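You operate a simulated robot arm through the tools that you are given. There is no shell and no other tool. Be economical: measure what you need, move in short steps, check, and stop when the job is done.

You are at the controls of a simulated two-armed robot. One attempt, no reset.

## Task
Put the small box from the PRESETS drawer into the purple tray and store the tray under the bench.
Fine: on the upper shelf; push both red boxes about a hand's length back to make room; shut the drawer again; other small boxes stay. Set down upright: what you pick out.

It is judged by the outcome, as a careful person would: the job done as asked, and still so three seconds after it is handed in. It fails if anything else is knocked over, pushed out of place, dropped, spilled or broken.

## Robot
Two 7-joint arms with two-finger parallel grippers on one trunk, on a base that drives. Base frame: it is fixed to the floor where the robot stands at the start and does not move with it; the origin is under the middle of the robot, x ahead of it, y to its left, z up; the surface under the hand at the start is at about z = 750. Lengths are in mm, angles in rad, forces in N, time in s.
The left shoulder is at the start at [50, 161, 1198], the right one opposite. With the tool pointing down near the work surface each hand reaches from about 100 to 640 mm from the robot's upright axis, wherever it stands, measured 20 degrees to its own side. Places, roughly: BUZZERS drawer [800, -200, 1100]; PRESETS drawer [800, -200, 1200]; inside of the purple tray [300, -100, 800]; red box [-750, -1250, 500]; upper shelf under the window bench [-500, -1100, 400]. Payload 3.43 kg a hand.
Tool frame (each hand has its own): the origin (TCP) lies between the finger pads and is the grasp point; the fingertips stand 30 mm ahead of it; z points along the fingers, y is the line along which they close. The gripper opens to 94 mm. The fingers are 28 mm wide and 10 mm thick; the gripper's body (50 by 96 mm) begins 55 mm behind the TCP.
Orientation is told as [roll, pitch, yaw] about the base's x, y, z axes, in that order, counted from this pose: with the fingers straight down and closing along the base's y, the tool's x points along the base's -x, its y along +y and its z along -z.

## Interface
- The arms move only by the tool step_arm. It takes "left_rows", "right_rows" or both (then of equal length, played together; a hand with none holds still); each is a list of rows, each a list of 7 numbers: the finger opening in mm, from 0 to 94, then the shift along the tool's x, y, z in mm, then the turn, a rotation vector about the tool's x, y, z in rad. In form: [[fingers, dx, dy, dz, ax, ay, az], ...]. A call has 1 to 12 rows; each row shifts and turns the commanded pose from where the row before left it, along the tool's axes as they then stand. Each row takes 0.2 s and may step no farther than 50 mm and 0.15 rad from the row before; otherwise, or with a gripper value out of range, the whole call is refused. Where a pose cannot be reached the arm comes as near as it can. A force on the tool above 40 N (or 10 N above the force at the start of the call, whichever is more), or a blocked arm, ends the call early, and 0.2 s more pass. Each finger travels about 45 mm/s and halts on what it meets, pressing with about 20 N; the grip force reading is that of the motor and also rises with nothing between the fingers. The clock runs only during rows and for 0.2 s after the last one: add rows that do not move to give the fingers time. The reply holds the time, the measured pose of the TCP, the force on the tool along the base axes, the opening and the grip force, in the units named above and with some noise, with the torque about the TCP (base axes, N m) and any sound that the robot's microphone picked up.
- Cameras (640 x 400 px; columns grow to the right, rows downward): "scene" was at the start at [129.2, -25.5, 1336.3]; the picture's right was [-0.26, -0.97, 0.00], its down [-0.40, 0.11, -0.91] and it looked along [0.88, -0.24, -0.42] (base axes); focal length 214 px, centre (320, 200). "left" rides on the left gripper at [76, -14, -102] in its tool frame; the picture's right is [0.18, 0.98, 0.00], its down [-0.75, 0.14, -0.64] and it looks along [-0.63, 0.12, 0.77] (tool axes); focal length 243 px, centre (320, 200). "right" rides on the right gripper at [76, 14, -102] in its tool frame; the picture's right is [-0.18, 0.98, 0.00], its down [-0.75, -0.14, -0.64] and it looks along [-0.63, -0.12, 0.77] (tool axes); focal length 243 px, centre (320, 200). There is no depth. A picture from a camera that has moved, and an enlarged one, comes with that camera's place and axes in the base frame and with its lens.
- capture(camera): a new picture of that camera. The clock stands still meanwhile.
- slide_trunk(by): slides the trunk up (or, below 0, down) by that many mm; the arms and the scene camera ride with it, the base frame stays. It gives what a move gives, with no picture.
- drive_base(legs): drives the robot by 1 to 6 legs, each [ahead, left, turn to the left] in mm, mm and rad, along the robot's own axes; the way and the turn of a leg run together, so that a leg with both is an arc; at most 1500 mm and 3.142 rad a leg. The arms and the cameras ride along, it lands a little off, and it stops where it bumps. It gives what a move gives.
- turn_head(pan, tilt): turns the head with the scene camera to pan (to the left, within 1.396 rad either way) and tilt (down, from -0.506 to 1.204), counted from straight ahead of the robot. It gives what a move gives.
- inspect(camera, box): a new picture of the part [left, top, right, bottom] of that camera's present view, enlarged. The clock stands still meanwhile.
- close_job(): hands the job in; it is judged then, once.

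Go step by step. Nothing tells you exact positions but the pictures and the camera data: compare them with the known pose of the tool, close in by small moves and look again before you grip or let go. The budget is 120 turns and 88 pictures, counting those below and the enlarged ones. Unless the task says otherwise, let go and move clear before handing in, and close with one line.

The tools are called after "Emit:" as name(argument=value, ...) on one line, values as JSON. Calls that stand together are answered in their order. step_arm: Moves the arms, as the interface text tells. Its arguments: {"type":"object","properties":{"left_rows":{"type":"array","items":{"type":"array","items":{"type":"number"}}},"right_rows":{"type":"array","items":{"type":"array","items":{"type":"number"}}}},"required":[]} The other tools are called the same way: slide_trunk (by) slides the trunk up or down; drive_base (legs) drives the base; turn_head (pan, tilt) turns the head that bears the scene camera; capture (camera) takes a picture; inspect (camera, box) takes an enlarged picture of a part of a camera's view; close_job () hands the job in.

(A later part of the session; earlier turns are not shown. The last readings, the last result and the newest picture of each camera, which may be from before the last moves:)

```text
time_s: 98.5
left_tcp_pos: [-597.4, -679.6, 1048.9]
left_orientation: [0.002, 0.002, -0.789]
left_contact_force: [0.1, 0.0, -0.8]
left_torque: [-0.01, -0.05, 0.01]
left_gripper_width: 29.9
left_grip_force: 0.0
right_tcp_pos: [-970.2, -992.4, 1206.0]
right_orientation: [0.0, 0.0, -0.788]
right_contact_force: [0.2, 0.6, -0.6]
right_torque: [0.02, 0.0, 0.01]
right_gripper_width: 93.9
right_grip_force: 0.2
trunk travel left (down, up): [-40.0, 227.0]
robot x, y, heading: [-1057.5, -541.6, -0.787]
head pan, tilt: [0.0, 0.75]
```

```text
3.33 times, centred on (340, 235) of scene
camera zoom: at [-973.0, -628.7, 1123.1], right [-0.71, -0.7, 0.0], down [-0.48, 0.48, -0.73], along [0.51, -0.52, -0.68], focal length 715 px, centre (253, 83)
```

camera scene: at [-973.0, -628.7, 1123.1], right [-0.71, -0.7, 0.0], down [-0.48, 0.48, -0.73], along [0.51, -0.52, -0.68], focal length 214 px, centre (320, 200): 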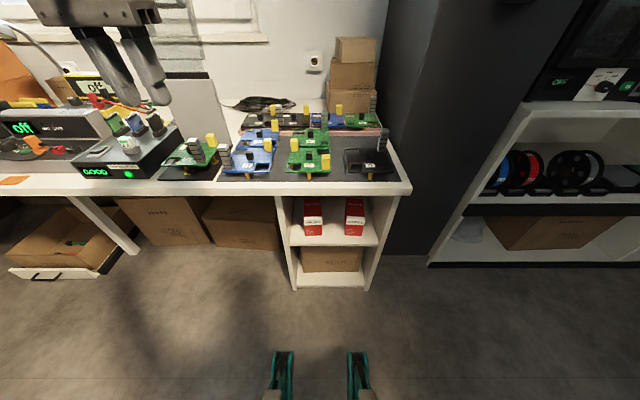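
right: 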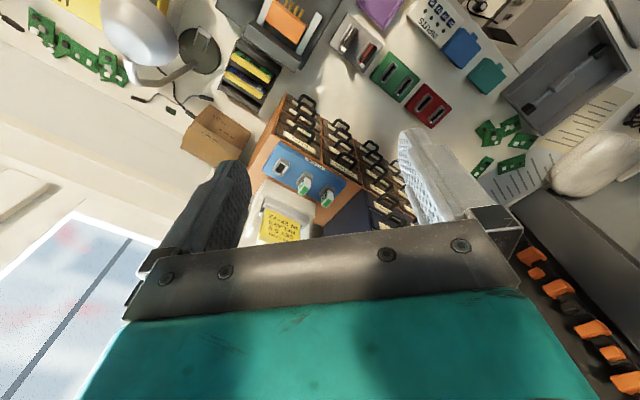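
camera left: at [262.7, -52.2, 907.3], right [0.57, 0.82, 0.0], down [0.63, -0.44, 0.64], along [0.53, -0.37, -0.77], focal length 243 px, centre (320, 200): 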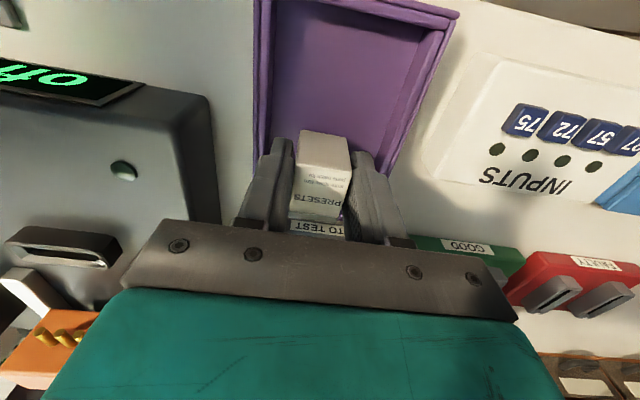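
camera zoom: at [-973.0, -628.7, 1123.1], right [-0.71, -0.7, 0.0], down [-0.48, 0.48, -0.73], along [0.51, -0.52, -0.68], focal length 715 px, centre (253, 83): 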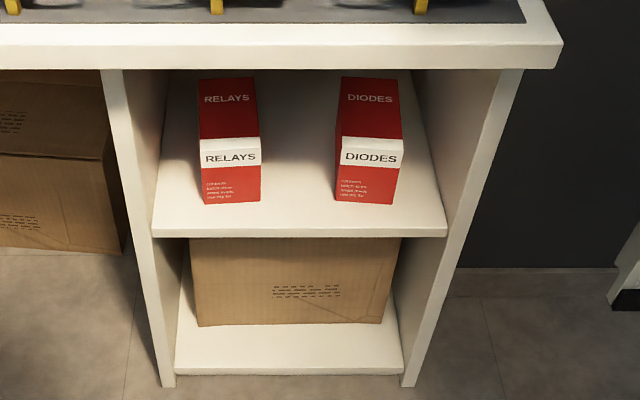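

Geometry: shelf z≈403 with front at ahead≈262; red boxes' fronts at ahead≈306, 72 wide, 100 high, ~123 deep. I'll prepare the right hand low and pitched 30° below horizontal, fingers closed, to push them by driving forward.

Emit:
slide_trunk(by=-40)

Emit:
step_arm(right_rows=[[0, 0, 10, 48, 0, 0, 0], [0, 0, 10, 48, 0, 0, 0], [0, 0, 10, 48, 0, 0, 0], [0, 0, 10, 48, 0, 0, 0], [0, 0, 10, 48, 0, 0, 0], [0, 0, 0, 49, 0, 0, 0], [0, 0, 0, 49, 0, 0, 0], [0, 0, 0, 49, 0, 0, 0], [0, 0, 0, 49, 0, 0, 0]])

Emit:
step_arm(right_rows=[[0, 0, 0, 0, 0, -0.1496, 0], [0, 0, 0, 0, 0, -0.1496, 0], [0, 0, 0, 0, 0, -0.1496, 0], [0, 0, 0, 0, 0, -0.1496, 0], [0, 0, 0, 0, 0, -0.1496, 0], [0, 0, 0, 0, 0, -0.1496, 0], [0, 0, 0, 0, 0, -0.1496, 0]])

```text
time_s: 99.4
left_tcp_pos: [-597.3, -679.3, 1009.7]
left_orientation: [0.0, 0.002, -0.788]
left_contact_force: [-0.2, 0.7, 0.3]
left_torque: [0.0, 0.0, -0.04]
left_gripper_width: 30.1
left_grip_force: 0.1
right_tcp_pos: [-971.2, -991.6, 1165.3]
right_orientation: [-0.002, 0.0, -0.786]
right_contact_force: [-0.3, -0.5, 0.4]
right_torque: [0.03, 0.02, 0.01]
right_gripper_width: 93.6
right_grip_force: 0.0
trunk travel left (down, up): [0.0, 267.0]
robot x, y, heading: [-1062.0, -544.2, -0.789]
head pan, tilt: [0.0, 0.75]
```

```text
time_s: 101.4
left_tcp_pos: [-597.6, -678.8, 1009.8]
left_orientation: [0.001, 0.002, -0.789]
left_contact_force: [-1.0, 0.6, -0.3]
left_torque: [-0.01, -0.01, -0.03]
left_gripper_width: 29.9
left_grip_force: 0.1
right_tcp_pos: [-936.1, -957.0, 730.0]
right_orientation: [0.0, 0.0, -0.787]
right_contact_force: [0.1, -0.7, 0.3]
right_torque: [0.01, 0.01, -0.03]
right_gripper_width: 0.0
right_grip_force: 20.2
trunk travel left (down, up): [0.0, 267.0]
robot x, y, heading: [-1060.4, -539.4, -0.79]
head pan, tilt: [0.0, 0.75]
```

```text
time_s: 103.0
left_tcp_pos: [-597.9, -679.7, 1009.9]
left_orientation: [0.0, 0.001, -0.789]
left_contact_force: [0.3, -0.5, -0.3]
left_torque: [-0.01, 0.0, -0.01]
left_gripper_width: 29.9
left_grip_force: 0.2
right_tcp_pos: [-936.7, -958.6, 731.7]
right_orientation: [-0.002, -1.05, -0.787]
right_contact_force: [-0.4, -0.2, 0.3]
right_torque: [-0.03, -0.03, 0.03]
right_gripper_width: 0.0
right_grip_force: 19.9
trunk travel left (down, up): [0.0, 267.0]
robot x, y, heading: [-1060.5, -535.0, -0.788]
head pan, tilt: [0.0, 0.75]
```

Emit:
step_arm(right_rows=[[0, 35.3, 0, 30.8, 0, 0, 0], [0, 35.3, 0, 30.8, 0, 0, 0], [0, 35.3, 0, 30.8, 0, 0, 0], [0, 35.3, 0, 30.8, 0, 0, 0], [0, 35.3, 0, 30.8, 0, 0, 0], [0, 35.3, 0, 30.8, 0, 0, 0], [0, 0, 0, 0, 0, 0, 0]])

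Emit:
capture(camera="right")

Emit:
capture(camera="scene")

```text
time_s: 104.6
left_tcp_pos: [-596.7, -679.0, 1008.6]
left_orientation: [-0.001, 0.001, -0.787]
left_contact_force: [-0.2, -0.9, 0.0]
left_torque: [0.0, -0.02, -0.02]
left_gripper_width: 30.4
left_grip_force: 0.1
right_tcp_pos: [-897.9, -996.4, 454.4]
right_orientation: [-0.004, -1.045, -0.785]
right_contact_force: [-0.3, 0.9, 0.9]
right_torque: [-0.01, -0.01, 0.0]
right_gripper_width: 0.0
right_grip_force: 19.6
trunk travel left (down, up): [0.0, 267.0]
robot x, y, heading: [-1061.5, -538.0, -0.786]
head pan, tilt: [0.0, 0.75]
```

```text
38 pictures are left
camera right: at [-977.9, -897.8, 439.0], right [0.76, 0.63, 0.16], down [-0.22, 0.03, 0.97], along [0.61, -0.78, 0.16], focal length 243 px, centre (320, 200)
```

right: 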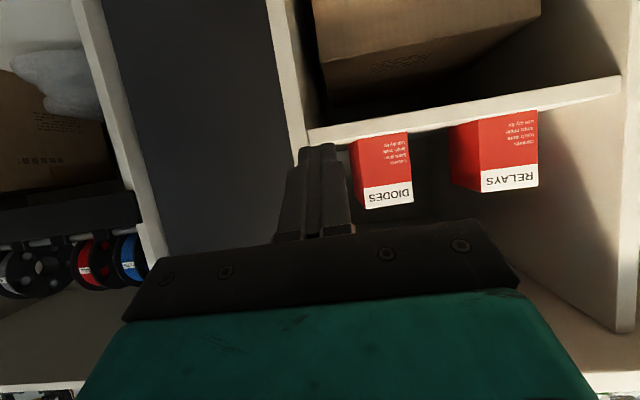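

```text
37 pictures are left
camera scene: at [-972.9, -628.6, 1083.1], right [-0.71, -0.7, 0.0], down [-0.48, 0.48, -0.73], along [0.51, -0.52, -0.68], focal length 214 px, centre (320, 200)
```

scene: 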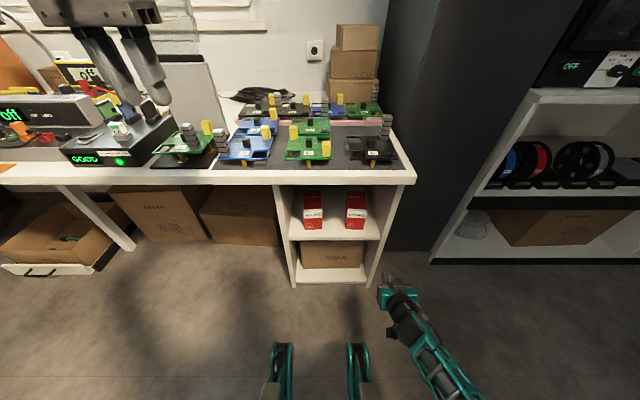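

DIODES centre is near tangent −1273, RELAYS near −1115, shelf z≈412. I extend the right hand a little, raise the left hand out of the way, shift to line up with DIODES and approach.

Emit:
step_arm(right_rows=[[0, -20.5, 0, 22.7, 0, 0, 0], [0, -20.5, 0, 22.7, 0, 0, 0], [0, 0, 0, 0, 0, 0, 0], [0, 0, 0, 0, 0, 0, 0]], left_rows=[[30, 0, 0, -45, 0, 0, 0], [30, 0, 0, -45, 0, 0, 0], [30, 0, 0, -45, 0, 0, 0], [30, 0, 0, -45, 0, 0, 0]])

Emit:
drive_base(legs=[[0, 66, 0], [105, 0, 0]])

Emit:
capture(camera="right")

Emit:
capture(camera="scene")

```text
time_s: 105.6
left_tcp_pos: [-598.1, -677.6, 1190.2]
left_orientation: [0.001, -0.001, -0.791]
left_contact_force: [-0.7, 0.1, -0.5]
left_torque: [-0.01, 0.02, 0.02]
left_gripper_width: 30.1
left_grip_force: 0.0
right_tcp_pos: [-856.4, -1040.1, 466.7]
right_orientation: [-0.003, -1.047, -0.786]
right_contact_force: [0.3, 0.4, 0.0]
right_torque: [0.0, 0.02, 0.03]
right_gripper_width: 0.2
right_grip_force: 20.0
trunk travel left (down, up): [0.0, 267.0]
robot x, y, heading: [-1057.3, -541.8, -0.789]
head pan, tilt: [0.0, 0.75]
```

```text
time_s: 107.6
left_tcp_pos: [-477.1, -705.6, 1188.6]
left_orientation: [0.0, 0.001, -0.79]
left_contact_force: [-0.1, -0.9, -1.2]
left_torque: [0.03, 0.0, 0.0]
left_gripper_width: 30.0
left_grip_force: 0.1
right_tcp_pos: [-737.2, -1066.2, 466.8]
right_orientation: [-0.004, -1.048, -0.784]
right_contact_force: [0.7, -0.3, 0.1]
right_torque: [0.02, 0.0, 0.04]
right_gripper_width: 0.2
right_grip_force: 20.1
trunk travel left (down, up): [0.0, 267.0]
robot x, y, heading: [-938.5, -565.0, -0.791]
head pan, tilt: [0.0, 0.75]
```

```text
36 pictures are left
camera right: at [-816.2, -966.7, 452.2], right [0.76, 0.63, 0.16], down [-0.22, 0.03, 0.97], along [0.61, -0.78, 0.16], focal length 243 px, centre (320, 200)
```

right: 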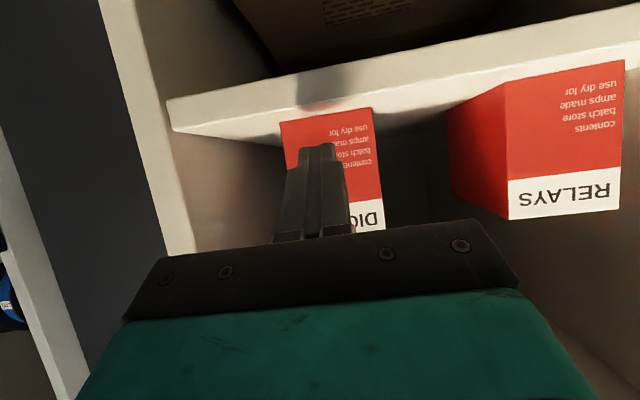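

```text
35 pictures are left
camera scene: at [-853.0, -655.7, 1083.1], right [-0.71, -0.7, 0.0], down [-0.48, 0.48, -0.73], along [0.51, -0.52, -0.68], focal length 214 px, centre (320, 200)
```

scene: 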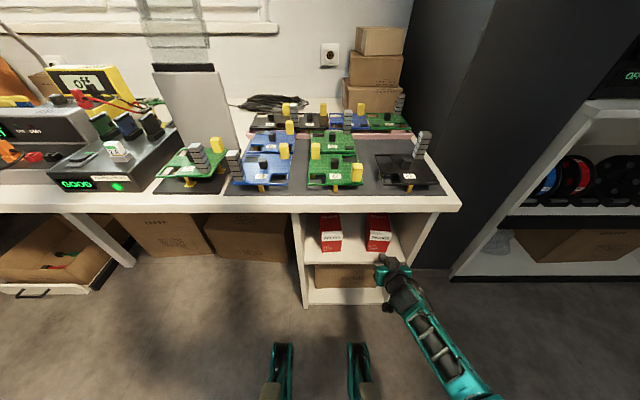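

Fingers are lined up on DIODES (about 7 mm off centre). I correct 6 mm and drive forward 100 mm to start the push.

Emit:
step_arm(right_rows=[[0, 0, 6, 0, 0, 0, 0], [0, 0, 0, 0, 0, 0, 0]])

Emit:
drive_base(legs=[[100, 0, 0]])

Emit:
capture(camera="right")

```text
time_s: 108.2
left_tcp_pos: [-476.9, -706.3, 1189.8]
left_orientation: [-0.001, 0.0, -0.788]
left_contact_force: [-0.1, 0.0, 0.7]
left_torque: [-0.01, -0.03, 0.0]
left_gripper_width: 29.8
left_grip_force: 0.1
right_tcp_pos: [-730.9, -1062.0, 467.2]
right_orientation: [-0.005, -1.047, -0.787]
right_contact_force: [0.3, -0.4, 0.6]
right_torque: [-0.01, 0.0, 0.01]
right_gripper_width: 0.0
right_grip_force: 19.8
trunk travel left (down, up): [0.0, 267.0]
robot x, y, heading: [-940.5, -567.6, -0.786]
head pan, tilt: [0.0, 0.75]
```

```text
time_s: 109.4
left_tcp_pos: [-407.2, -776.5, 1188.3]
left_orientation: [0.0, -0.001, -0.789]
left_contact_force: [-0.7, 0.1, 0.0]
left_torque: [0.01, -0.01, 0.03]
left_gripper_width: 30.1
left_grip_force: 0.1
right_tcp_pos: [-662.7, -1132.9, 466.4]
right_orientation: [-0.002, -1.047, -0.786]
right_contact_force: [0.6, 0.4, -1.1]
right_torque: [0.01, -0.02, 0.01]
right_gripper_width: 0.0
right_grip_force: 20.3
trunk travel left (down, up): [0.0, 267.0]
robot x, y, heading: [-871.0, -638.1, -0.789]
head pan, tilt: [0.0, 0.75]
```

```text
34 pictures are left
camera right: at [-742.3, -1033.1, 452.3], right [0.76, 0.63, 0.16], down [-0.22, 0.03, 0.97], along [0.61, -0.78, 0.16], focal length 243 px, centre (320, 200)
```

right: 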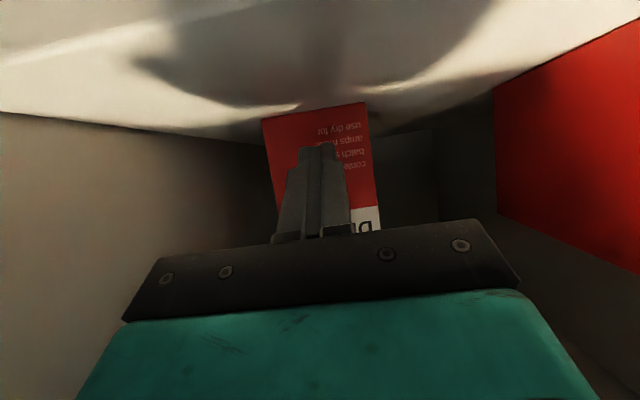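

DIODES has moved back about 60 mm in contact with the fingertips. Push another 55 mm.

Emit:
drive_base(legs=[[55, 0, 0]])

Emit:
capture(camera="right")

```text
time_s: 110.3
left_tcp_pos: [-368.9, -816.8, 1190.6]
left_orientation: [-0.001, 0.0, -0.791]
left_contact_force: [0.0, -0.4, -0.3]
left_torque: [-0.04, 0.01, 0.0]
left_gripper_width: 30.2
left_grip_force: 0.2
right_tcp_pos: [-624.7, -1171.2, 465.9]
right_orientation: [-0.004, -1.046, -0.788]
right_contact_force: [-0.1, 0.4, 0.0]
right_torque: [-0.02, 0.01, 0.04]
right_gripper_width: 0.0
right_grip_force: 19.7
trunk travel left (down, up): [0.0, 267.0]
robot x, y, heading: [-832.2, -672.0, -0.791]
head pan, tilt: [0.0, 0.75]
```

```text
33 pictures are left
camera right: at [-704.4, -1071.6, 452.2], right [0.76, 0.63, 0.16], down [-0.22, 0.03, 0.97], along [0.61, -0.78, 0.16], focal length 243 px, centre (320, 200)
```

right: 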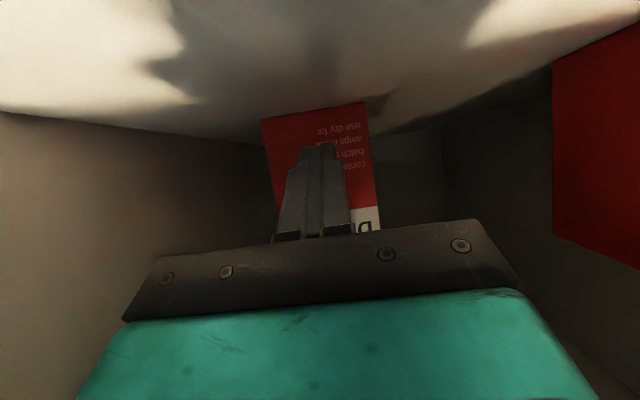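

DIODES is back ~115 mm. Withdraw, shift left 161 mm to RELAYS, and look.

Emit:
drive_base(legs=[[-200, 0, 0], [0, 161, 0], [50, 0, 0]])

Emit:
capture(camera="right")

```text
time_s: 114.1
left_tcp_pos: [-360.5, -594.6, 1189.5]
left_orientation: [0.001, 0.0, -0.787]
left_contact_force: [-0.2, 0.3, 1.1]
left_torque: [-0.02, 0.01, 0.04]
left_gripper_width: 30.2
left_grip_force: 0.0
right_tcp_pos: [-615.2, -951.5, 467.5]
right_orientation: [-0.002, -1.045, -0.785]
right_contact_force: [0.4, 0.4, 1.7]
right_torque: [0.04, 0.01, 0.0]
right_gripper_width: 0.0
right_grip_force: 20.3
trunk travel left (down, up): [0.0, 267.0]
robot x, y, heading: [-822.0, -456.6, -0.787]
head pan, tilt: [0.0, 0.75]
```

```text
32 pictures are left
camera right: at [-695.1, -851.7, 452.2], right [0.76, 0.63, 0.16], down [-0.22, 0.03, 0.97], along [0.61, -0.78, 0.16], focal length 243 px, centre (320, 200)
```

right: 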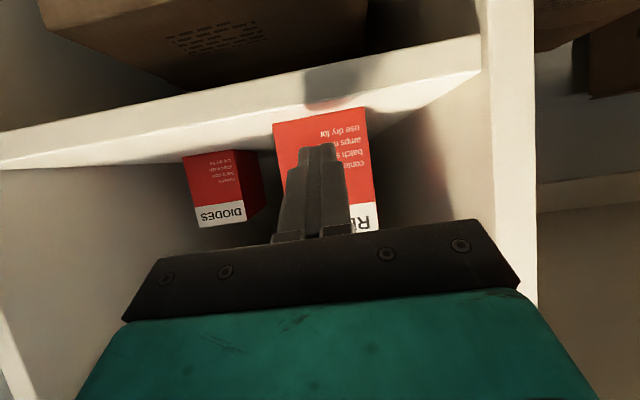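

Aligned on RELAYS exactly as before. Push with a 148 mm drive.

Emit:
drive_base(legs=[[148, 0, 0]])

Emit:
capture(camera="right")

Emit:
drive_base(legs=[[-330, 0, 0]])

Emit:
capture(camera="right")

```text
time_s: 115.4
left_tcp_pos: [-256.9, -698.6, 1190.7]
left_orientation: [0.001, -0.001, -0.786]
left_contact_force: [0.1, 0.4, -0.7]
left_torque: [0.02, 0.03, -0.01]
left_gripper_width: 30.2
left_grip_force: 0.1
right_tcp_pos: [-511.5, -1054.6, 467.8]
right_orientation: [-0.002, -1.044, -0.786]
right_contact_force: [0.1, 0.1, 0.1]
right_torque: [-0.03, 0.02, 0.0]
right_gripper_width: 0.0
right_grip_force: 20.2
trunk travel left (down, up): [0.0, 267.0]
robot x, y, heading: [-720.2, -558.9, -0.788]
head pan, tilt: [0.0, 0.75]
```

```text
31 pictures are left
camera right: at [-592.0, -955.2, 452.3], right [0.76, 0.63, 0.16], down [-0.22, 0.03, 0.97], along [0.61, -0.78, 0.16], focal length 243 px, centre (320, 200)
```

right: 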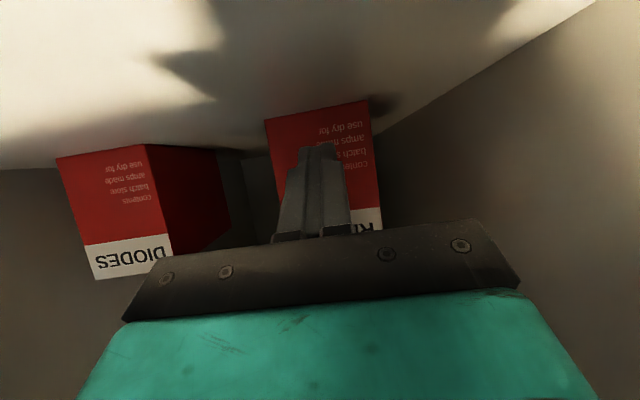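

```text
time_s: 117.6
left_tcp_pos: [-492.5, -460.5, 1189.0]
left_orientation: [0.001, -0.003, -0.783]
left_contact_force: [0.1, 0.2, 1.8]
left_torque: [0.0, 0.01, -0.01]
left_gripper_width: 30.0
left_grip_force: 0.0
right_tcp_pos: [-745.2, -817.9, 468.0]
right_orientation: [-0.005, -1.047, -0.782]
right_contact_force: [-0.9, 0.0, -0.4]
right_torque: [-0.06, -0.01, 0.01]
right_gripper_width: 0.0
right_grip_force: 20.1
trunk travel left (down, up): [0.0, 267.0]
robot x, y, heading: [-953.5, -326.4, -0.787]
head pan, tilt: [0.0, 0.75]
```

```text
30 pictures are left
camera right: at [-825.6, -719.0, 452.4], right [0.76, 0.63, 0.16], down [-0.23, 0.03, 0.97], along [0.61, -0.78, 0.16], focal length 243 px, centre (320, 200)
```

right: 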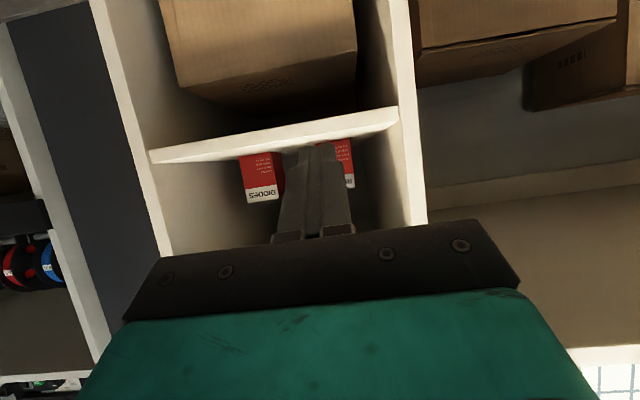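

Both red boxes are pushed back evenly. Now fetch the tray with the right hand: raise trunk and hand, pitch it 45°, turn the base so my right arm can face the tray, and pre-rotate the wrist.

Emit:
slide_trunk(by=200)

Emit:
step_arm(right_rows=[[94, 0, 0, 0, 0, 0.131, 0], [94, 0, 0, 0, 0, 0.131, 0], [94, -32.5, 0, -32.5, 0, 0, 0], [94, -32.5, 0, -32.5, 0, 0, 0], [94, -32.5, 0, -32.5, 0, 0, 0], [94, -32.5, 0, -32.5, 0, 0, 0], [94, -32.5, 0, -32.5, 0, 0, 0], [94, 0, 0, 0, 0, 0, 0]])

Emit:
step_arm(right_rows=[[94, 0, 0, 0, 0.099, 0, 0.099], [94, 0, 0, 0, 0.099, 0, 0.099], [94, 0, 0, 0, 0.099, 0, 0.099], [94, 0, 0, 0, 0.099, 0, 0.099], [94, 0, 0, 0, 0.099, 0, 0.099], [94, 0, 0, 0, 0, 0, 0]])

Emit:
drive_base(legs=[[0, 0, 0.7], [583, 692, 0]])

```text
time_s: 119.8
left_tcp_pos: [-491.8, -460.9, 1389.4]
left_orientation: [0.0, 0.002, -0.783]
left_contact_force: [-0.2, 0.2, -0.7]
left_torque: [0.0, 0.0, 0.02]
left_gripper_width: 30.1
left_grip_force: 0.0
right_tcp_pos: [-745.3, -817.0, 667.1]
right_orientation: [-0.003, -1.046, -0.782]
right_contact_force: [-0.8, 0.4, -0.3]
right_torque: [0.01, 0.0, 0.01]
right_gripper_width: 0.3
right_grip_force: 20.3
trunk travel left (down, up): [-200.0, 67.0]
robot x, y, heading: [-956.3, -326.7, -0.789]
head pan, tilt: [0.0, 0.75]
```

```text
time_s: 121.6
left_tcp_pos: [-491.6, -459.5, 1389.7]
left_orientation: [0.001, 0.0, -0.783]
left_contact_force: [0.7, 0.6, 0.0]
left_torque: [0.01, -0.01, 0.03]
left_gripper_width: 30.0
left_grip_force: 0.1
right_tcp_pos: [-743.3, -817.9, 899.3]
right_orientation: [-0.003, -0.785, -0.782]
right_contact_force: [0.7, -0.4, 0.1]
right_torque: [0.01, 0.01, -0.02]
right_gripper_width: 93.8
right_grip_force: 0.0
trunk travel left (down, up): [-200.0, 67.0]
robot x, y, heading: [-957.2, -321.2, -0.783]
head pan, tilt: [0.0, 0.75]
```

```text
time_s: 123.0
left_tcp_pos: [-491.8, -460.9, 1390.0]
left_orientation: [0.001, 0.001, -0.783]
left_contact_force: [-1.0, 0.0, 0.5]
left_torque: [0.0, 0.01, -0.03]
left_gripper_width: 29.8
left_grip_force: 0.0
right_tcp_pos: [-760.2, -832.2, 894.1]
right_orientation: [-0.072, -0.819, -1.443]
right_contact_force: [-0.4, 0.4, 0.0]
right_torque: [0.04, 0.01, -0.02]
right_gripper_width: 94.0
right_grip_force: 0.0
trunk travel left (down, up): [-200.0, 67.0]
robot x, y, heading: [-953.5, -324.7, -0.784]
head pan, tilt: [0.0, 0.75]
```

```text
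time_s: 131.4
left_tcp_pos: [117.6, 511.2, 1389.3]
left_orientation: [0.0, 0.001, -0.08]
left_contact_force: [0.5, 0.0, -0.7]
left_torque: [0.01, -0.03, -0.02]
left_gripper_width: 30.1
left_grip_force: 0.1
right_tcp_pos: [156.3, 54.0, 898.4]
right_orientation: [-0.058, -0.823, -0.752]
right_contact_force: [0.3, 0.4, -0.5]
right_torque: [0.03, -0.02, 0.01]
right_gripper_width: 94.2
right_grip_force: 0.1
trunk travel left (down, up): [-200.0, 67.0]
robot x, y, heading: [-324.8, 315.9, -0.084]
head pan, tilt: [0.0, 0.75]
```

Wrist ended slightly twisted (near a limit). I turn the base back 0.1 rad to relieve it, move closer, then correct the orientation.

Emit:
drive_base(legs=[[0, 0, -0.1], [104, 11, 0]])

Emit:
step_arm(right_rows=[[94, 0, 0, 0, -0.058, 0, 0], [94, 0, 0, 0, -0.047, 0.038, -0.047], [94, 0, 0, 0, 0, 0, 0]])

```text
time_s: 133.1
left_tcp_pos: [239.1, 458.3, 1389.1]
left_orientation: [0.0, 0.001, -0.179]
left_contact_force: [-0.2, 0.3, -0.4]
left_torque: [0.01, 0.03, 0.01]
left_gripper_width: 30.0
left_grip_force: 0.0
right_tcp_pos: [231.3, -1.5, 898.1]
right_orientation: [-0.061, -0.827, -0.85]
right_contact_force: [0.7, 0.5, -0.6]
right_torque: [0.02, 0.0, -0.02]
right_gripper_width: 93.9
right_grip_force: 0.1
trunk travel left (down, up): [-200.0, 67.0]
robot x, y, heading: [-218.0, 305.1, -0.179]
head pan, tilt: [0.0, 0.75]
```

```text
time_s: 133.9
left_tcp_pos: [238.5, 459.1, 1388.6]
left_orientation: [0.001, -0.001, -0.179]
left_contact_force: [-1.0, 0.0, -0.4]
left_torque: [0.0, -0.03, -0.02]
left_gripper_width: 30.0
left_grip_force: 0.0
right_tcp_pos: [231.5, -10.2, 900.9]
right_orientation: [-0.026, -0.806, -0.772]
right_contact_force: [0.0, 0.1, -0.4]
right_torque: [-0.04, -0.02, 0.02]
right_gripper_width: 93.8
right_grip_force: 0.0
trunk travel left (down, up): [-200.0, 67.0]
robot x, y, heading: [-220.7, 312.8, -0.182]
head pan, tilt: [0.0, 0.75]
```

Emit:
step_arm(right_rows=[[94, 20, 0, 20, -0.017, 0.021, 0.009], [94, 0, 0, 0, 0, 0, 0]])

Emit:
capture(camera="right")

Emit:
turn_head(pan=-0.4, tilt=0.85)

Emit:
capture(camera="scene")

```text
time_s: 134.7
left_tcp_pos: [238.6, 458.7, 1389.9]
left_orientation: [0.0, -0.001, -0.179]
left_contact_force: [-0.5, -0.1, -1.1]
left_torque: [0.0, 0.02, 0.04]
left_gripper_width: 29.9
left_grip_force: 0.0
right_tcp_pos: [234.0, -25.7, 887.0]
right_orientation: [-0.019, -0.827, -0.781]
right_contact_force: [-0.1, -0.3, -0.8]
right_torque: [0.0, -0.01, -0.04]
right_gripper_width: 93.9
right_grip_force: 0.1
trunk travel left (down, up): [-200.0, 67.0]
robot x, y, heading: [-224.2, 309.6, -0.18]
head pan, tilt: [0.0, 0.75]
stopped in row 2 (right hand): the arm was blocked; the commanded pose is now the measured one
```

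```text
29 pictures are left
camera right: at [156.1, 74.7, 898.8], right [0.79, 0.6, 0.12], down [-0.06, -0.12, 0.99], along [0.61, -0.79, -0.05], focal length 243 px, centre (320, 200)
```

right: 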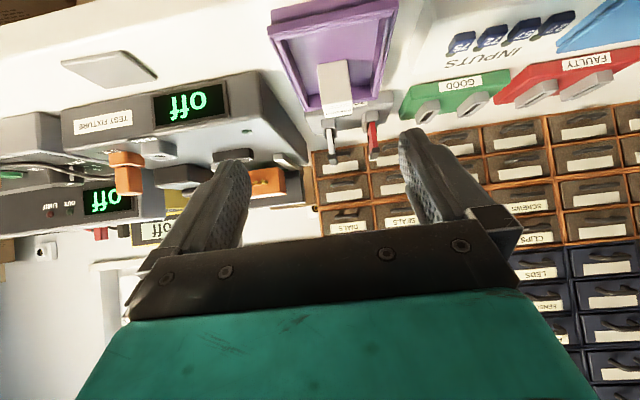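

```text
time_s: 135.5
left_tcp_pos: [238.0, 459.5, 1389.3]
left_orientation: [0.001, -0.001, -0.179]
left_contact_force: [-0.2, -0.5, 0.2]
left_torque: [0.03, 0.03, 0.0]
left_gripper_width: 30.1
left_grip_force: 0.1
right_tcp_pos: [235.9, -24.7, 886.7]
right_orientation: [-0.019, -0.828, -0.78]
right_contact_force: [0.1, 0.1, -0.3]
right_torque: [0.0, 0.0, -0.02]
right_gripper_width: 94.0
right_grip_force: 0.0
trunk travel left (down, up): [-200.0, 67.0]
robot x, y, heading: [-223.0, 309.6, -0.179]
head pan, tilt: [-0.4, 0.85]
```

```text
28 pictures are left
camera scene: at [-115.6, 256.5, 1275.1], right [-0.55, -0.84, 0.0], down [-0.63, 0.41, -0.66], along [0.55, -0.36, -0.75], focal length 214 px, centre (320, 200)
```

scene: 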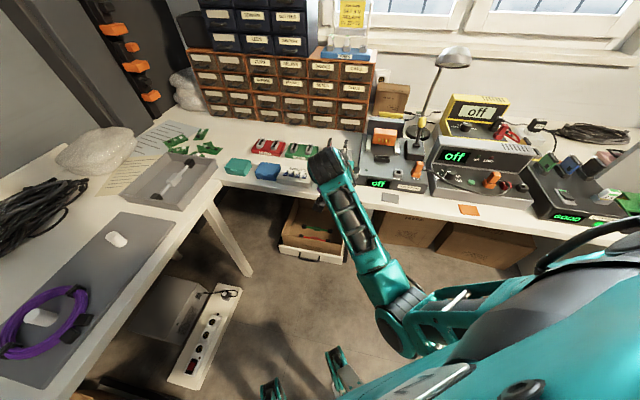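

The right wrist is at its limit with this angle, so the left hand (well placed for this tray) is the better choice if it can also reach shelf height. I stow the right hand up high, back away, and test the left arm's low pitched pose in free space.

Emit:
drive_base(legs=[[-80, 0, 0], [0, 0, -0.6]])

Emit:
step_arm(right_rows=[[60, -30, 0, -34, -0.1, 0, -0.1], [60, -30, 0, -34, -0.1, 0, -0.1], [60, -30, 0, -34, -0.1, 0, -0.1], [60, -30, 0, -34, -0.1, 0, -0.1], [60, -33, 0, -33, 0, 0, 0], [60, -33, 0, -33, 0, 0, 0], [60, -33, 0, -33, 0, 0, 0], [60, -33, 0, -33, 0, 0, 0], [60, -33, 0, -33, 0, 0, 0]])

Emit:
step_arm(left_rows=[[94, 0, 0, 49, 0, 0, 0], [94, 0, 0, 49, 0, 0, 0], [94, 0, 0, 49, 0, 0, 0], [94, 0, 0, 49, 0, 0, 0], [94, 0, 0, 49, 0, 0, 0], [94, 0, 0, 49, 0, 0, 0], [94, 0, 0, 49, 0, 0, 0]])

Emit:
step_arm(left_rows=[[94, 0, 0, 0, 0, -0.1309, 0], [94, 0, 0, 0, 0, -0.1309, 0], [94, 0, 0, 0, 0, -0.1309, 0], [94, 0, 0, 0, 0, -0.1309, 0], [94, 0, 0, 0, 0, -0.1309, 0], [94, 0, 0, 0, 0, -0.1309, 0], [94, 0, 0, 0, 0, 0, 0]])

```text
time_s: 138.2
left_tcp_pos: [164.3, 188.2, 1388.6]
left_orientation: [-0.001, 0.001, -0.779]
left_contact_force: [-0.5, -0.2, 0.5]
left_torque: [-0.01, 0.0, 0.02]
left_gripper_width: 30.1
left_grip_force: 0.0
right_tcp_pos: [-109.8, -209.9, 885.5]
right_orientation: [-0.019, -0.826, -1.38]
right_contact_force: [0.5, 0.3, -0.2]
right_torque: [-0.03, 0.01, -0.02]
right_gripper_width: 94.0
right_grip_force: 0.0
trunk travel left (down, up): [-200.0, 67.0]
robot x, y, heading: [-301.0, 322.1, -0.782]
head pan, tilt: [-0.4, 0.85]
```

```text
time_s: 140.2
left_tcp_pos: [164.8, 190.1, 1389.9]
left_orientation: [-0.002, 0.0, -0.779]
left_contact_force: [1.3, -0.2, 1.1]
left_torque: [-0.01, 0.0, 0.02]
left_gripper_width: 29.9
left_grip_force: 0.1
right_tcp_pos: [-78.3, -234.6, 1271.0]
right_orientation: [-0.05, -0.814, -0.79]
right_contact_force: [-0.2, -0.5, 0.5]
right_torque: [0.02, 0.01, -0.01]
right_gripper_width: 59.9
right_grip_force: 0.1
right hand out of reach, approached as far as the arm can: row 6, 7, 8, 9
trunk travel left (down, up): [-200.0, 67.0]
robot x, y, heading: [-299.8, 321.4, -0.778]
head pan, tilt: [-0.4, 0.85]
```

```text
time_s: 141.8
left_tcp_pos: [165.0, 186.4, 1046.1]
left_orientation: [-0.001, -0.001, -0.777]
left_contact_force: [1.0, -0.4, -1.3]
left_torque: [0.0, 0.0, -0.03]
left_gripper_width: 94.1
left_grip_force: 0.0
right_tcp_pos: [-77.8, -235.7, 1270.8]
right_orientation: [-0.051, -0.817, -0.79]
right_contact_force: [0.1, 0.1, -0.8]
right_torque: [0.02, 0.0, -0.02]
right_gripper_width: 60.2
right_grip_force: 0.1
trunk travel left (down, up): [-200.0, 67.0]
robot x, y, heading: [-302.6, 322.6, -0.779]
head pan, tilt: [-0.4, 0.85]
```

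```text
time_s: 143.4
left_tcp_pos: [165.0, 187.9, 1046.9]
left_orientation: [-0.001, -0.787, -0.777]
left_contact_force: [-0.4, 0.4, -0.4]
left_torque: [0.01, -0.03, 0.03]
left_gripper_width: 93.9
left_grip_force: 0.0
right_tcp_pos: [-78.8, -236.5, 1270.0]
right_orientation: [-0.052, -0.815, -0.791]
right_contact_force: [0.8, 0.3, 0.7]
right_torque: [-0.01, 0.02, -0.01]
right_gripper_width: 60.0
right_grip_force: 0.0
trunk travel left (down, up): [-200.0, 67.0]
robot x, y, heading: [-299.6, 320.7, -0.78]
head pan, tilt: [-0.4, 0.85]
```

Left hand pitched 45° fine. Test its low reach: descend ~390 mm here in free space.

Emit:
step_arm(left_rows=[[94, 34.6, 0, 34.6, 0, 0, 0], [94, 34.6, 0, 34.6, 0, 0, 0], [94, 34.6, 0, 34.6, 0, 0, 0], [94, 34.6, 0, 34.6, 0, 0, 0], [94, 34.6, 0, 34.6, 0, 0, 0], [94, 34.6, 0, 34.6, 0, 0, 0], [94, 34.6, 0, 34.6, 0, 0, 0], [94, 34.6, 0, 34.6, 0, 0, 0], [94, 0, 0, 0, 0, 0, 0]])

```text
time_s: 145.4
left_tcp_pos: [180.3, 188.6, 885.1]
left_orientation: [-0.002, -0.777, -0.777]
left_contact_force: [0.1, 0.2, 0.3]
left_torque: [0.01, -0.03, 0.02]
left_gripper_width: 94.0
left_grip_force: 0.1
left hand out of reach, approached as far as the arm can: row 4, 5, 6, 7, 8
right_tcp_pos: [-78.2, -235.4, 1271.0]
right_orientation: [-0.052, -0.815, -0.791]
right_contact_force: [0.5, 0.3, 0.3]
right_torque: [0.0, 0.02, 0.01]
right_gripper_width: 60.1
right_grip_force: 0.1
trunk travel left (down, up): [-200.0, 67.0]
robot x, y, heading: [-300.7, 321.5, -0.779]
head pan, tilt: [-0.4, 0.85]
```

The left arm can't get low enough for the shelf in its present posture. I'd rather use the right arm facing the tray squarely; I check what limits me on the left side of the floor.

Emit:
turn_head(pan=0.9, tilt=0.95)

Emit:
capture(camera="scene")

```text
time_s: 146.9
left_tcp_pos: [178.9, 187.3, 884.6]
left_orientation: [-0.003, -0.778, -0.779]
left_contact_force: [-0.6, -0.1, 0.4]
left_torque: [0.0, 0.0, 0.03]
left_gripper_width: 93.9
left_grip_force: 0.0
right_tcp_pos: [-78.0, -235.5, 1271.0]
right_orientation: [-0.051, -0.813, -0.789]
right_contact_force: [-0.5, -0.2, 0.1]
right_torque: [0.02, 0.03, -0.01]
right_gripper_width: 59.9
right_grip_force: 0.0
trunk travel left (down, up): [-200.0, 67.0]
robot x, y, heading: [-299.8, 322.3, -0.782]
head pan, tilt: [0.901, 0.949]
```

```text
27 pictures are left
camera scene: at [-198.3, 301.5, 1267.6], right [0.12, -0.99, 0.0], down [-0.81, -0.1, -0.58], along [0.58, 0.07, -0.81], focal length 214 px, centre (320, 200)
```

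scene: 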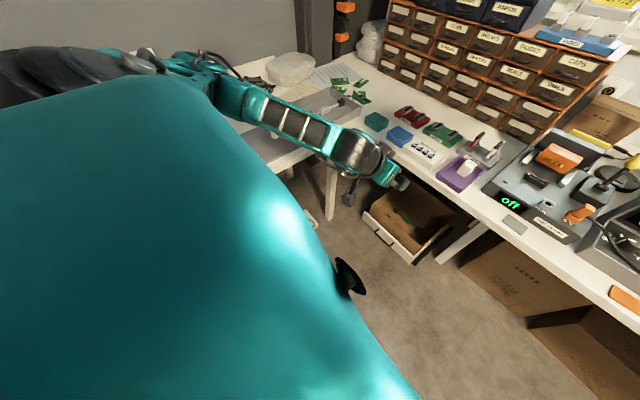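

The base isn't visible, so I won't risk bumping further left. I'll test in free air whether the right arm can take the squared, pitched pose across my body (rel. left ≈ +80).

Emit:
step_arm(left_rows=[[30, -34, 0, -34, 0, 0, 0], [30, -34, 0, -34, 0, 0, 0], [30, -34, 0, -34, 0, 0, 0], [30, -34, 0, -34, 0, 0, 0], [30, -34, 0, -34, 0, 0, 0], [30, -34, 0, -34, 0, 0, 0], [30, -34, 0, -34, 0, 0, 0], [30, 0, 40, 0, 0, 0, 0], [30, 0, 40, 0, 0, 0, 0]], right_rows=[[94, 40.3, 0, 23.3, -0.05, 0.03, 0], [94, 40.3, 0, 23.3, 0, 0, 0], [94, 40.3, 0, 23.3, 0, 0, 0], [94, 40.3, 0, 23.3, 0, 0, 0], [94, 40.3, 0, 23.3, 0, 0, 0], [94, 40.3, 0, 23.3, 0, 0, 0], [94, 40.3, 0, 23.3, 0, 0, 0], [94, 40.3, 0, 23.3, 0, 0, 0], [94, 40.3, 0, 23.3, 0, 0, 0]])

Emit:
step_arm(right_rows=[[94, 0, 45, 0, 0, 0, 0], [94, 0, 45, 0, 0, 0, 0], [94, 0, 45, 0, 0, 0, 0], [94, 0, 45, 0, 0, 0, 0], [94, 0, 45, 0, 0, 0, 0], [94, 0, 45, 0, 0, 0, 0], [94, 0, 45, 0, 0, 0, 0], [94, 0, 0, 0, 0, 0, 0]])

```text
time_s: 148.6
left_tcp_pos: [191.0, 196.6, 1222.1]
left_orientation: [0.0, -0.783, -0.778]
left_contact_force: [1.1, -0.4, -0.1]
left_torque: [0.01, -0.01, 0.02]
left_gripper_width: 30.3
left_grip_force: 0.0
right_tcp_pos: [-96.3, -208.0, 1042.4]
right_orientation: [0.065, -1.019, -0.835]
right_contact_force: [-0.9, -0.9, -0.4]
right_torque: [0.0, 0.0, -0.02]
right_gripper_width: 94.0
right_grip_force: 0.2
right hand out of reach, approached as far as the arm can: row 1
trunk travel left (down, up): [-200.0, 67.0]
robot x, y, heading: [-295.7, 322.3, -0.777]
head pan, tilt: [0.901, 0.949]
stopped in row 8 (right hand): the arm was blocked; the commanded pose is now the measured one
```

```text
time_s: 150.4
left_tcp_pos: [191.5, 196.9, 1222.5]
left_orientation: [0.0, -0.783, -0.78]
left_contact_force: [-0.1, -0.5, 0.7]
left_torque: [0.01, 0.0, 0.04]
left_gripper_width: 30.0
left_grip_force: 0.2
right_tcp_pos: [126.4, 15.8, 1052.1]
right_orientation: [0.067, -1.017, -0.836]
right_contact_force: [-0.1, 0.0, -1.0]
right_torque: [0.01, 0.0, 0.01]
right_gripper_width: 93.9
right_grip_force: 0.1
trunk travel left (down, up): [-200.0, 67.0]
robot x, y, heading: [-301.1, 321.4, -0.78]
head pan, tilt: [0.901, 0.949]
```

The right hand did cross over to rel. left +86 without trouble. I correct its orientation and test descending there.

Emit:
step_arm(right_rows=[[94, 0, 0, 0, 0.03, 0.116, -0.035], [94, 0, 0, 0, 0.002, 0.116, 0], [94, 32, 0, 32, 0, 0, 0], [94, 32, 0, 32, 0, 0, 0], [94, 32, 0, 32, 0, 0, 0], [94, 32, 0, 32, 0, 0, 0], [94, 0, 0, 0, 0, 0, 0]])

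```text
time_s: 152.2
left_tcp_pos: [191.2, 197.2, 1222.0]
left_orientation: [0.001, -0.782, -0.778]
left_contact_force: [-0.5, 0.8, 0.4]
left_torque: [0.02, 0.0, -0.03]
left_gripper_width: 30.3
left_grip_force: 0.0
right_tcp_pos: [141.1, -1.9, 910.8]
right_orientation: [-0.014, -0.869, -0.775]
right_contact_force: [0.4, -0.1, 0.3]
right_torque: [0.01, 0.02, 0.05]
right_gripper_width: 94.0
right_grip_force: 0.0
trunk travel left (down, up): [-200.0, 67.0]
robot x, y, heading: [-303.1, 324.6, -0.782]
head pan, tilt: [0.901, 0.949]
stopped in row 7 (right hand): the arm was blocked; the commanded pose is now the measured one
```

The right arm reaches z≈911 here but reports blocked; let me look at its posture.

Emit:
turn_head(pan=-0.5, tilt=1.1)

Emit:
capture(camera="scene")

```text
time_s: 153.8
left_tcp_pos: [191.7, 197.3, 1222.8]
left_orientation: [0.001, -0.783, -0.78]
left_contact_force: [0.2, -0.4, 0.2]
left_torque: [-0.01, -0.02, 0.0]
left_gripper_width: 30.1
left_grip_force: 0.0
right_tcp_pos: [141.6, -1.2, 909.8]
right_orientation: [-0.017, -0.87, -0.776]
right_contact_force: [-0.1, 0.3, -0.3]
right_torque: [0.0, 0.0, -0.01]
right_gripper_width: 93.8
right_grip_force: 0.0
trunk travel left (down, up): [-200.0, 67.0]
robot x, y, heading: [-300.8, 320.9, -0.778]
head pan, tilt: [-0.499, 1.1]
```

```text
26 pictures are left
camera scene: at [-252.3, 232.4, 1257.4], right [-0.96, -0.29, 0.0], down [-0.26, 0.85, -0.45], along [0.13, -0.43, -0.89], focal length 214 px, centre (320, 200)
```

scene: 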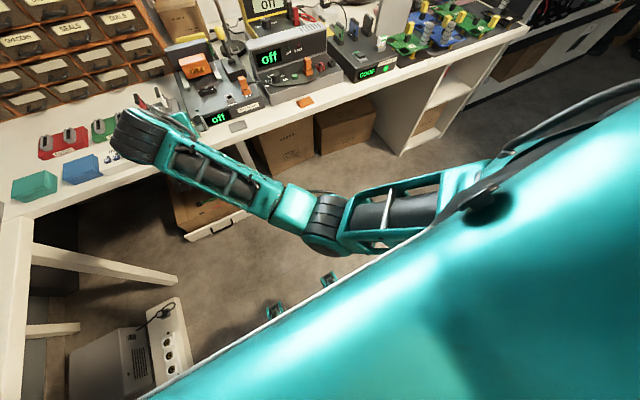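

The arm just folds across my front; nothing is touching. I'll keep this pose (40° pitch) and use base and trunk motion: shift left 55 mm, forward 90 mm, then check the tray view.

Emit:
step_arm(right_rows=[[94, 0, 10, 0, 0, 0, 0], [94, 0, 0, 0, 0, 0, 0]])

Emit:
drive_base(legs=[[0, 54, 0], [90, 0, 0]])

Emit:
capture(camera="right")

```text
time_s: 154.4
left_tcp_pos: [191.8, 195.4, 1221.5]
left_orientation: [-0.001, -0.785, -0.78]
left_contact_force: [-0.2, -0.1, -0.6]
left_torque: [0.0, -0.02, -0.02]
left_gripper_width: 29.9
left_grip_force: 0.1
right_tcp_pos: [146.8, 5.9, 908.4]
right_orientation: [-0.013, -0.863, -0.777]
right_contact_force: [0.1, 0.5, 0.9]
right_torque: [0.01, 0.0, -0.01]
right_gripper_width: 94.1
right_grip_force: 0.1
trunk travel left (down, up): [-200.0, 67.0]
robot x, y, heading: [-299.2, 322.1, -0.778]
head pan, tilt: [-0.499, 1.1]
```

```text
time_s: 156.2
left_tcp_pos: [294.9, 172.2, 1221.1]
left_orientation: [0.0, -0.784, -0.782]
left_contact_force: [0.6, 0.3, 0.0]
left_torque: [0.0, 0.01, 0.02]
left_gripper_width: 30.0
left_grip_force: 0.0
right_tcp_pos: [249.7, -19.7, 909.0]
right_orientation: [-0.016, -0.865, -0.775]
right_contact_force: [-0.5, -0.3, -0.3]
right_torque: [-0.02, -0.01, -0.01]
right_gripper_width: 94.1
right_grip_force: 0.0
trunk travel left (down, up): [-200.0, 67.0]
robot x, y, heading: [-195.6, 297.5, -0.779]
head pan, tilt: [-0.499, 1.1]
```

```text
25 pictures are left
camera right: at [168.8, 79.7, 917.0], right [0.78, 0.61, 0.13], down [-0.09, -0.09, 0.99], along [0.62, -0.79, -0.02], focal length 243 px, centre (320, 200)
```

right: 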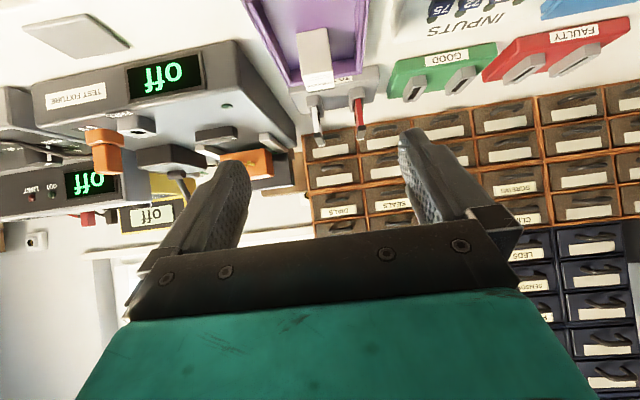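

Hand is centred at tangent ≈163, just short of the tray. I lower the trunk 105 mm so the fingers sit just before the tray's sides, then check centring.

Emit:
slide_trunk(by=-105)

Emit:
capture(camera="right")

Emit:
turn_head(pan=0.25, tilt=1.0)

Emit:
capture(camera="scene")

```text
time_s: 157.6
left_tcp_pos: [293.1, 171.8, 1119.5]
left_orientation: [0.0, -0.786, -0.781]
left_contact_force: [-0.2, 0.0, -0.7]
left_torque: [-0.01, -0.02, -0.02]
left_gripper_width: 29.9
left_grip_force: 0.0
right_tcp_pos: [249.2, -19.4, 803.9]
right_orientation: [-0.015, -0.867, -0.776]
right_contact_force: [0.0, 0.0, -0.2]
right_torque: [-0.02, 0.01, -0.01]
right_gripper_width: 93.9
right_grip_force: 0.0
trunk travel left (down, up): [-95.0, 172.0]
robot x, y, heading: [-199.6, 298.4, -0.778]
head pan, tilt: [-0.499, 1.1]
```

```text
24 pictures are left
camera right: at [168.4, 80.1, 812.5], right [0.78, 0.61, 0.13], down [-0.09, -0.09, 0.99], along [0.62, -0.79, -0.02], focal length 243 px, centre (320, 200)
```

right: 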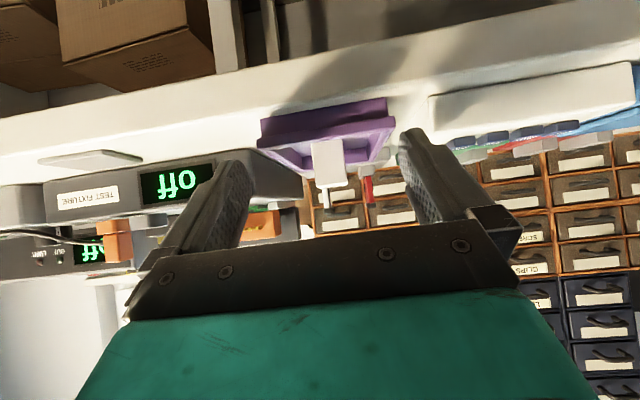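

```text
time_s: 158.7
left_tcp_pos: [293.7, 172.8, 1117.5]
left_orientation: [0.001, -0.785, -0.779]
left_contact_force: [-0.3, 0.6, -0.1]
left_torque: [0.01, 0.0, 0.0]
left_gripper_width: 30.2
left_grip_force: 0.0
right_tcp_pos: [248.8, -20.6, 804.5]
right_orientation: [-0.016, -0.865, -0.779]
right_contact_force: [-0.3, -1.0, 0.6]
right_torque: [0.03, 0.03, -0.03]
right_gripper_width: 93.8
right_grip_force: 0.0
trunk travel left (down, up): [-95.0, 172.0]
robot x, y, heading: [-197.8, 296.4, -0.784]
head pan, tilt: [0.25, 1.0]
```

```text
23 pictures are left
camera scene: at [-108.8, 233.0, 1159.0], right [-0.51, -0.86, 0.0], down [-0.73, 0.43, -0.54], along [0.47, -0.27, -0.84], focal length 214 px, centre (320, 200)
```

scene: 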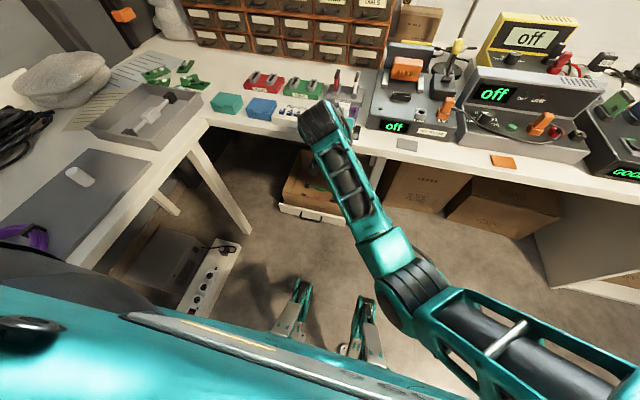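

From this view the tray's rim is at z≈769 and spans tangents ≈124–210; my fingers span ≈117–209. I shift 4.5 mm left, lower 20 mm, and zoom to verify.

Emit:
step_arm(right_rows=[[94, 0, 4.5, 0, 0.012, 0, 0], [94, 0, 0, 0, 0, 0, 0]])

Emit:
slide_trunk(by=-20)

Emit:
inspect(camera="right", box=[220, 70, 440, 210])

```text
time_s: 159.3
left_tcp_pos: [293.8, 171.4, 1117.8]
left_orientation: [0.001, -0.786, -0.781]
left_contact_force: [-0.1, 0.0, 0.3]
left_torque: [-0.01, 0.02, 0.01]
left_gripper_width: 29.9
left_grip_force: 0.0
right_tcp_pos: [251.6, -16.9, 803.0]
right_orientation: [-0.029, -0.864, -0.775]
right_contact_force: [0.6, -0.1, 0.0]
right_torque: [-0.03, -0.01, -0.01]
right_gripper_width: 94.3
right_grip_force: 0.1
trunk travel left (down, up): [-95.0, 172.0]
robot x, y, heading: [-195.9, 298.6, -0.779]
head pan, tilt: [0.25, 1.0]
```

```text
time_s: 160.0
left_tcp_pos: [293.3, 173.6, 1097.6]
left_orientation: [0.0, -0.785, -0.782]
left_contact_force: [-0.7, 0.6, -0.3]
left_torque: [-0.01, -0.02, 0.03]
left_gripper_width: 30.2
left_grip_force: 0.0
right_tcp_pos: [252.0, -17.1, 783.9]
right_orientation: [-0.027, -0.866, -0.777]
right_contact_force: [0.0, 0.6, 0.5]
right_torque: [-0.02, 0.02, -0.01]
right_gripper_width: 93.9
right_grip_force: 0.1
trunk travel left (down, up): [-75.0, 192.0]
robot x, y, heading: [-197.4, 298.0, -0.778]
head pan, tilt: [0.25, 1.0]
```

```text
2.86 times, centred on (330, 140) of right
camera zoom: at [172.5, 84.0, 792.4], right [0.79, 0.6, 0.12], down [-0.09, -0.09, 0.99], along [0.61, -0.79, -0.01], focal length 693 px, centre (291, 371)
```

zoom: 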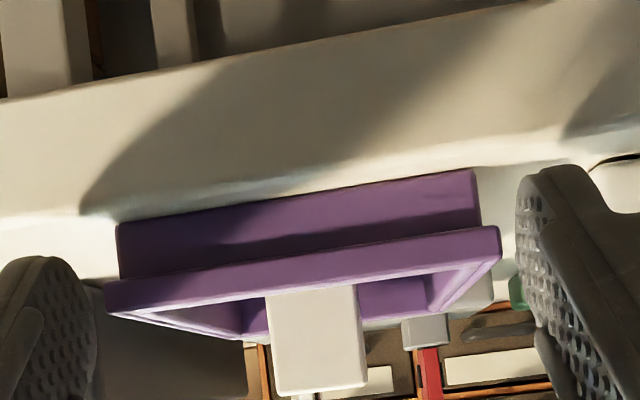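

Clearances are ~1.7 mm right-side and ~3.7 mm left-side. I fix the small roll, nudge ~2 mm, and advance 20 mm with the arm to check the straddle.

Emit:
step_arm(right_rows=[[94, -1.5, -1.8, -1.3, -0.028, 0, 0], [94, -6.4, 0, 7.7, 0, 0, 0], [94, -6.4, 0, 7.7, 0, 0, 0], [94, 0, 0, 0, 0, 0, 0]])

Emit:
inspect(camera="right", box=[220, 70, 440, 210])

```text
time_s: 161.0
left_tcp_pos: [294.1, 171.8, 1097.1]
left_orientation: [0.001, -0.782, -0.78]
left_contact_force: [-0.7, 0.0, 0.1]
left_torque: [0.01, -0.01, -0.01]
left_gripper_width: 30.1
left_grip_force: 0.1
right_tcp_pos: [265.2, -31.5, 785.5]
right_orientation: [0.004, -0.865, -0.775]
right_contact_force: [0.4, 0.2, -0.4]
right_torque: [-0.02, 0.04, -0.01]
right_gripper_width: 94.2
right_grip_force: 0.1
trunk travel left (down, up): [-75.0, 192.0]
robot x, y, heading: [-195.2, 297.1, -0.781]
head pan, tilt: [0.25, 1.0]
```

```text
2.86 times, centred on (330, 140) of right
camera zoom: at [183.4, 66.8, 794.4], right [0.77, 0.62, 0.14], down [-0.1, -0.1, 0.99], along [0.63, -0.78, -0.02], focal length 693 px, centre (291, 371)
```

zoom: 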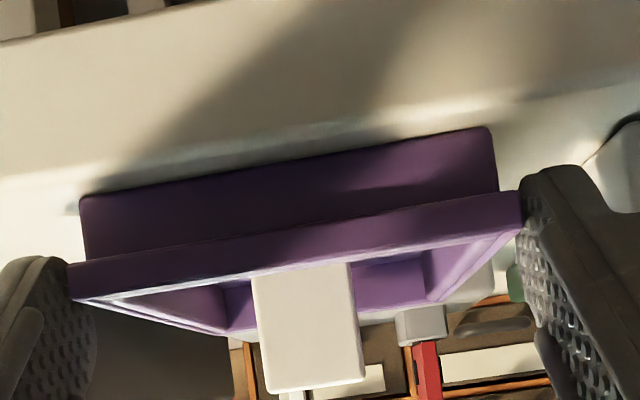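

Now the fingers straddle the near end symmetrically with no contact. Advance another 46 mm in small steps.

Emit:
step_arm(right_rows=[[94, -6.4, 0, 7.7, 0, 0, 0], [94, -6.4, 0, 7.7, 0, 0, 0], [94, -6.4, 0, 7.7, 0, 0, 0], [94, -6.4, 0, 7.7, 0, 0, 0], [94, -3.9, 0, 4.6, 0, 0, 0], [94, 0, 0, 0, 0, 0, 0]])

Emit:
capture(camera="right")

```text
time_s: 162.4
left_tcp_pos: [293.3, 172.0, 1098.0]
left_orientation: [0.001, -0.785, -0.781]
left_contact_force: [1.0, -0.3, 0.0]
left_torque: [0.03, 0.01, -0.02]
left_gripper_width: 30.0
left_grip_force: 0.0
right_tcp_pos: [294.0, -69.3, 781.8]
right_orientation: [-0.016, -0.863, -0.769]
right_contact_force: [-3.3, 3.4, 5.2]
right_torque: [0.27, -0.23, 0.27]
right_gripper_width: 94.0
right_grip_force: 0.1
trunk travel left (down, up): [-75.0, 192.0]
robot x, y, heading: [-199.3, 303.7, -0.781]
head pan, tilt: [0.25, 1.0]
```

```text
20 pictures are left
camera right: at [213.0, 29.6, 789.3], right [0.78, 0.61, 0.13], down [-0.09, -0.09, 0.99], along [0.62, -0.78, -0.02], focal length 243 px, centre (320, 200)
```

right: 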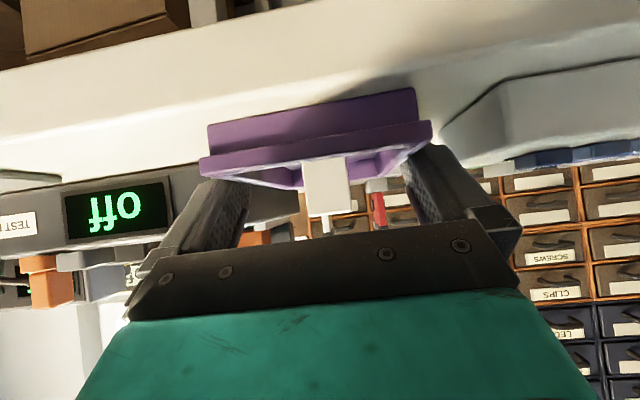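

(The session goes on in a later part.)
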